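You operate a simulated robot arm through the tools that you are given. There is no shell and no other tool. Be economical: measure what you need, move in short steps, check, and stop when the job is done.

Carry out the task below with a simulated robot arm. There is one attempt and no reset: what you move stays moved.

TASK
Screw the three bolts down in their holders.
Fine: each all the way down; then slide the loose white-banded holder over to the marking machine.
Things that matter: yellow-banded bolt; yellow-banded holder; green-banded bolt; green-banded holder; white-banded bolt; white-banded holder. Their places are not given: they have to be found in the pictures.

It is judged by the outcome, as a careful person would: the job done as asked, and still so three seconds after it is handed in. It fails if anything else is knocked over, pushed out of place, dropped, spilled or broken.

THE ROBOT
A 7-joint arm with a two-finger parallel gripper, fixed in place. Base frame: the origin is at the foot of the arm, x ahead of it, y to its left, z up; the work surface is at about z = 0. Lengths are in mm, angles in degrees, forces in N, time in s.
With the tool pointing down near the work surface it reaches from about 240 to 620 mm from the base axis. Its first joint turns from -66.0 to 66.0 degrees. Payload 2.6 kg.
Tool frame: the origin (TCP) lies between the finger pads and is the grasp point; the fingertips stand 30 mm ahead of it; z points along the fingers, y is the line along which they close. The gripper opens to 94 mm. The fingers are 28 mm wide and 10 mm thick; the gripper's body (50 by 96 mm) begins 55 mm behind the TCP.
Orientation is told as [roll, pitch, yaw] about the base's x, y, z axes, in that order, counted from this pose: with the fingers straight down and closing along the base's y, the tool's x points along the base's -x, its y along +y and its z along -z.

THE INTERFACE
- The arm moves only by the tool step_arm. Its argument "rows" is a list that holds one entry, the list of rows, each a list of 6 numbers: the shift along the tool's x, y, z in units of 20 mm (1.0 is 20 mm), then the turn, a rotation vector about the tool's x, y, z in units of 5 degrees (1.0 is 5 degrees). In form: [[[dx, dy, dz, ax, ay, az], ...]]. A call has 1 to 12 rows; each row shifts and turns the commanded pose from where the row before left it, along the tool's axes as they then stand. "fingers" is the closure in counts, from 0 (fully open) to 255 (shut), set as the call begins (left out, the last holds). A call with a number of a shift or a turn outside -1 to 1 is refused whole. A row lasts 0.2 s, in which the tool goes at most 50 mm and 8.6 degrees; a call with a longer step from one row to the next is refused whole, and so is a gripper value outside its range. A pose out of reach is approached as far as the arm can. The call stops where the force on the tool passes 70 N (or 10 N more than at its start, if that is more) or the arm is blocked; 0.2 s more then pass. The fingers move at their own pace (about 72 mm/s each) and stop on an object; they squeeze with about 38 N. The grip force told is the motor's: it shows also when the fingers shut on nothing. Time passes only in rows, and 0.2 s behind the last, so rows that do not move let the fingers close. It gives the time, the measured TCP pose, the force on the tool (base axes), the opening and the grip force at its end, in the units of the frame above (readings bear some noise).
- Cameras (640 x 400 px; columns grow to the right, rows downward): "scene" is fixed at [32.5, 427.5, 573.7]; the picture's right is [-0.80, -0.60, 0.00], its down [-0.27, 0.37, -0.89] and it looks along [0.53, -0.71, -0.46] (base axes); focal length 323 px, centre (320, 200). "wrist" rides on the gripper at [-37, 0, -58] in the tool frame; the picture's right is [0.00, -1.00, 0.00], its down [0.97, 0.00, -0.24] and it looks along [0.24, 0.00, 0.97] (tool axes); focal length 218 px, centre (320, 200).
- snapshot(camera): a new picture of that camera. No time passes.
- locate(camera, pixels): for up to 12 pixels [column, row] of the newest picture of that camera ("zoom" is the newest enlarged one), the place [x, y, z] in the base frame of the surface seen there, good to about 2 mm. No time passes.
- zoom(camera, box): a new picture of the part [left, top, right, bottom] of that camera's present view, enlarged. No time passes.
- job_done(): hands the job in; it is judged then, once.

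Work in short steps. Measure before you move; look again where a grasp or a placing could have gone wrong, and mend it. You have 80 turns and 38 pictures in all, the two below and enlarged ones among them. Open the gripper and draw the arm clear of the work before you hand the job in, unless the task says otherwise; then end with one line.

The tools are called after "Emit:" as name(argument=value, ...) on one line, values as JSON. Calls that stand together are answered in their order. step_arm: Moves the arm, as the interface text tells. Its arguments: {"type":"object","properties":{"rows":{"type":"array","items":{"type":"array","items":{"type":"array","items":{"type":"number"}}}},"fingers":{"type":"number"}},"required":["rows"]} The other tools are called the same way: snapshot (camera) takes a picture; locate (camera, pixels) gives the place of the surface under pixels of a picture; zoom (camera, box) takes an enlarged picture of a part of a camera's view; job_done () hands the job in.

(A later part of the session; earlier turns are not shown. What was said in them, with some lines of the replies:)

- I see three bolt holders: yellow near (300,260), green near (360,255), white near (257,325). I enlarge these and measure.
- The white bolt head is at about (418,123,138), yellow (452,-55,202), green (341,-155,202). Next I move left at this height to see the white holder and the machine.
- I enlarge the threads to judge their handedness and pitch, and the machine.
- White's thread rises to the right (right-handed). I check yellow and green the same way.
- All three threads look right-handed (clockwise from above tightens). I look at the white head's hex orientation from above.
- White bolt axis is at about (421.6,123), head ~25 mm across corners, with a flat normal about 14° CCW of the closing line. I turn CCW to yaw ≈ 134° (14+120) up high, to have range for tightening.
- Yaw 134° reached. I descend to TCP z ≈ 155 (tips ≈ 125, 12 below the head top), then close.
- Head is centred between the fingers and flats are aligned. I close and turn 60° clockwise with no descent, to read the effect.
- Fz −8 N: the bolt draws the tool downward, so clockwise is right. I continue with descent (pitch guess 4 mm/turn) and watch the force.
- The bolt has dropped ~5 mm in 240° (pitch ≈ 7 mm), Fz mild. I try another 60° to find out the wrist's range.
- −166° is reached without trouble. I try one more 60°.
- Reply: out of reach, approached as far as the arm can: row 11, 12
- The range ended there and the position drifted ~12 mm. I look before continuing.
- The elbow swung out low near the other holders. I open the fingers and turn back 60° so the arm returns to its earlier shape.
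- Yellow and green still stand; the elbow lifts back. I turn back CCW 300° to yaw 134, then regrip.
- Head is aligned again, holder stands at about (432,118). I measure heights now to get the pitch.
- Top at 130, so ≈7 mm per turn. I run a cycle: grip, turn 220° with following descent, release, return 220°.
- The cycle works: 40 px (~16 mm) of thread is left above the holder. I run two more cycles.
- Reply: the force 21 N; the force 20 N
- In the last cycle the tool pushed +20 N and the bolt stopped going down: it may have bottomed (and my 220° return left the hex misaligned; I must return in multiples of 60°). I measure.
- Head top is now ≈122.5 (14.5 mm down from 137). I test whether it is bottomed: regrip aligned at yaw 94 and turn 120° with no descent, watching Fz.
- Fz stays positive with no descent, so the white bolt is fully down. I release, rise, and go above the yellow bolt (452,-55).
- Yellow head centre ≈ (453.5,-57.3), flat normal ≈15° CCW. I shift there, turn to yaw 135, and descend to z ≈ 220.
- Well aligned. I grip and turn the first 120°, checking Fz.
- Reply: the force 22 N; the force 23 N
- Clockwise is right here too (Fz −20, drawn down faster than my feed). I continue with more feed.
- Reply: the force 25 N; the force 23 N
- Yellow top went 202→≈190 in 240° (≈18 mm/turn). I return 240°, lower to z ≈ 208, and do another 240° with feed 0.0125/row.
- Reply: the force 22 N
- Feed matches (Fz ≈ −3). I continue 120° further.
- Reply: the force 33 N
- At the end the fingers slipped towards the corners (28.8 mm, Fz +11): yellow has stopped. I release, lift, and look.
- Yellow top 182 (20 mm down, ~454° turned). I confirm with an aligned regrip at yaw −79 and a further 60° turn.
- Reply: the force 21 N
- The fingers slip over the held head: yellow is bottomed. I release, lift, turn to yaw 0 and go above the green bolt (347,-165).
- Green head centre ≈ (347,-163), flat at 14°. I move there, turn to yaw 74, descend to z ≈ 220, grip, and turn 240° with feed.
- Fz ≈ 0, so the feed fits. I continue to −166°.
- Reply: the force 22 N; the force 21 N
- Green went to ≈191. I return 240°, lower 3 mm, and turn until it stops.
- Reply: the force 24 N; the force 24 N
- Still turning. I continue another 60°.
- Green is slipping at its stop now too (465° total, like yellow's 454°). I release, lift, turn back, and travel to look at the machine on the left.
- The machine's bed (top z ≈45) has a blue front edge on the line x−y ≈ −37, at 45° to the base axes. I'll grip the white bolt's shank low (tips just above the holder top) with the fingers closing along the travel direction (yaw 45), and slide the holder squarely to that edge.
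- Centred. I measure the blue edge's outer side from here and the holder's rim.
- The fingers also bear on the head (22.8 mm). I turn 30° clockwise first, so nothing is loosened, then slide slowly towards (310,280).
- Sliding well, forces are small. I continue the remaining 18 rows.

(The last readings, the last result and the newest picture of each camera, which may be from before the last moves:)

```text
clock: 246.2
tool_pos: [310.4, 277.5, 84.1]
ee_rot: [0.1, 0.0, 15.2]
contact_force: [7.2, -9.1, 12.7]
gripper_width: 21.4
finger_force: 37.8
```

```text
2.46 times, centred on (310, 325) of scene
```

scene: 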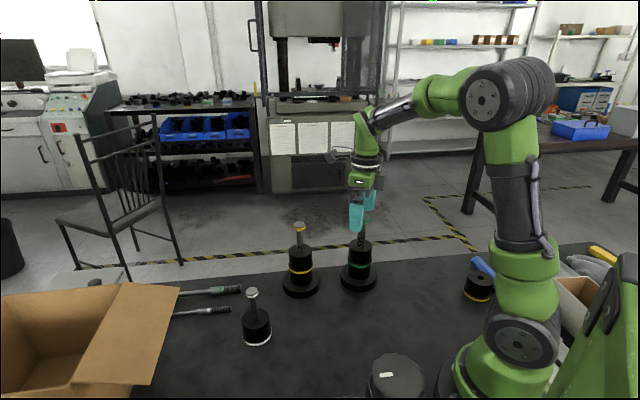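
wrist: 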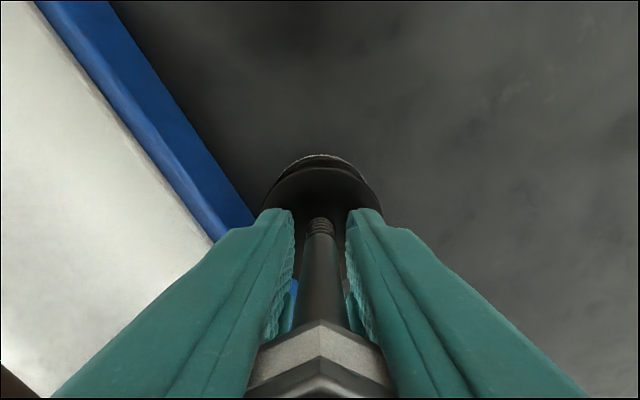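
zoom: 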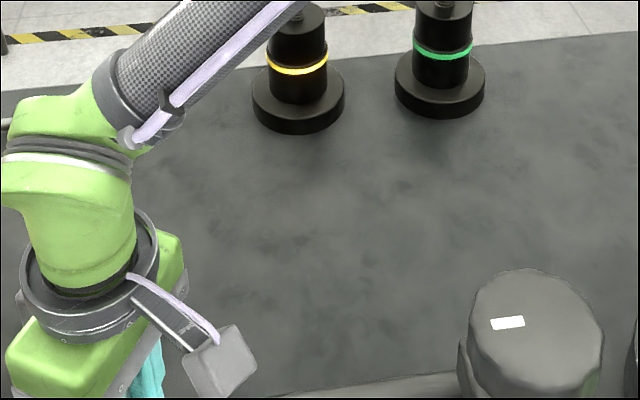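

A strip of bare table ≈12 mm wide remains before the front edge (x−y ≈ −30). I creep 9 mm squarely towards it.

Emit:
step_arm(rows=[[[0.056, 0.0975, 0, 0, 0, 0], [0.056, 0.0975, 0, 0, 0, 0], [0.056, 0.0975, 0, 0, 0, 0], [0.056, 0.0975, 0, 0, 0, 0], [0, 0, 0, 0, 0, 0]]])

Emit:
step_arm(rows=[[[0.02, 0.035, 0, 0, 0, 0], [0.02, 0.035, 0, 0, 0, 0], [0, 0, 0, 0, 0, 0]]])

```text
clock: 247.2
tool_pos: [312.1, 278.1, 84.0]
ee_rot: [-0.6, -0.5, 15.2]
contact_force: [3.9, -4.1, 0.2]
gripper_width: 21.1
finger_force: 38.0
stopped in row 4: the force on the tool passed its limit (the readings are from after the stop); the commanded pose is now the measured one
```

```text
clock: 248.0
tool_pos: [312.1, 276.9, 83.8]
ee_rot: [-0.7, -0.5, 15.1]
contact_force: [17.8, -18.1, 0.6]
gripper_width: 21.1
finger_force: 37.8
```

It is blocked squarely along the machine's normal, with the tool tilting as if the holder's foot met something. I ease off, release, rise and look.

Emit:
step_arm(rows=[[[-0.025, -0.043, 0, 0, 0, 0], [0, 0, 0, 0, 0, 0]]])

Emit:
step_arm(rows=[[[0, 0, 0, 0, 0, 0], [0, 0, 0, 0, 0, 0], [0, 0, 0, 0, 0, 0], [0, 0, 0, 0, 0, 0], [0, 0, -1, 0, 0, 0], [0, 0, -1, 0, 0, 0], [0, 0, -1, 0, 0, 0], [0, 0, -1, 0, 0, 0], [0, 0, -1, 0, 0, 0], [0, 0, -1, 0, 0, 0], [0, 0, -1, 0, 0, 0], [0, 0, 0, 0, 0, 0]]], fingers=90)

Emit:
snapshot(camera="wrist")

```text
clock: 248.6
tool_pos: [311.9, 277.2, 83.9]
ee_rot: [-0.6, -0.4, 15.1]
contact_force: [16.6, -21.6, 2.8]
gripper_width: 21.1
finger_force: 38.4
```

```text
clock: 251.2
tool_pos: [310.3, 279.5, 224.6]
ee_rot: [-0.6, -0.3, 15.1]
contact_force: [0.4, -1.0, -0.2]
gripper_width: 61.0
finger_force: 0.1
```

```text
0 pictures are left
```

wrist: 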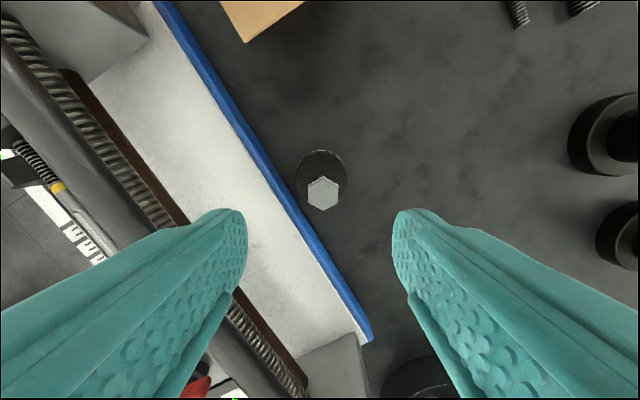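

The holder stands upright close to the blue edge. I measure the gap in this picture.

Emit:
locate(camera="wrist", pixels=[[296, 180], [293, 180], [289, 180], [285, 180], [300, 172], [298, 195], [294, 200], [302, 205], [345, 172], [322, 152], [322, 195], [281, 183]])

```text
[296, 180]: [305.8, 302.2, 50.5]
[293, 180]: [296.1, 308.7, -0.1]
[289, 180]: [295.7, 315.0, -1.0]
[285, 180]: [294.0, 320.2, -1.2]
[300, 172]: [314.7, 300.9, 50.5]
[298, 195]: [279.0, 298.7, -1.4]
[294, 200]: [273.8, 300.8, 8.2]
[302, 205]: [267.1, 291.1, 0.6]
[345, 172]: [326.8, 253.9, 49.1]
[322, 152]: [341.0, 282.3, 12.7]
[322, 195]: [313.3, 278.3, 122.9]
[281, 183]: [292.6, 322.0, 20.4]
```

The holder stands upright, facing the middle of the machine's front, about 14 mm off the visible edge and as far as it would go; the bolt is still fully down (123). I open up and draw the arm clear upward and back.

Emit:
step_arm(rows=[[[0, 0, -1, 0, 0, 0], [0, 0, -1, 0, 0, 0], [0, 0, -1, 0, 0, 0], [0, 0, -1, 0, 0, 0], [0, 0, -1, 0, 0, 0], [0, 0, -1, 0, 0, 0], [-0.3, -1, 0, 0, 0, 0], [-0.3, -1, 0, 0, 0, 0], [-0.3, -1, 0, 0, 0, 0], [-0.3, -1, 0, 0, 0, 0], [-0.3, -1, 0, 0, 0, 0], [-0.3, -1, 0, 0, 0, 0]]], fingers=0)

Emit:
locate(camera="wrist", pixels=[[270, 160], [300, 215], [340, 285], [240, 110], [322, 190]])

```text
clock: 253.8
tool_pos: [375.2, 174.3, 344.8]
ee_rot: [-0.6, -0.4, 15.2]
contact_force: [-0.1, 0.2, 0.1]
gripper_width: 93.9
finger_force: 0.0
```

```text
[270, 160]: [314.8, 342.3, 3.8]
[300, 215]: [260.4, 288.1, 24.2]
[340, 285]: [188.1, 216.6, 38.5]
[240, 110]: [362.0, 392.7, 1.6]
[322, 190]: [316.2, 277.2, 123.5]
```

Emit:
job_done()

```text
The job is handed in.
```

All three bolts are screwed down to their stops, and the white-banded holder stands upright in front of the middle of the marking machine. It is not touching the machine: about 14 mm of table still shows, because a further push was blocked there. The white bolt's stop is less certain than the other two: its loose holder may have turned with it, and I judged it down because it stopped descending even under about 20 N of downward push.
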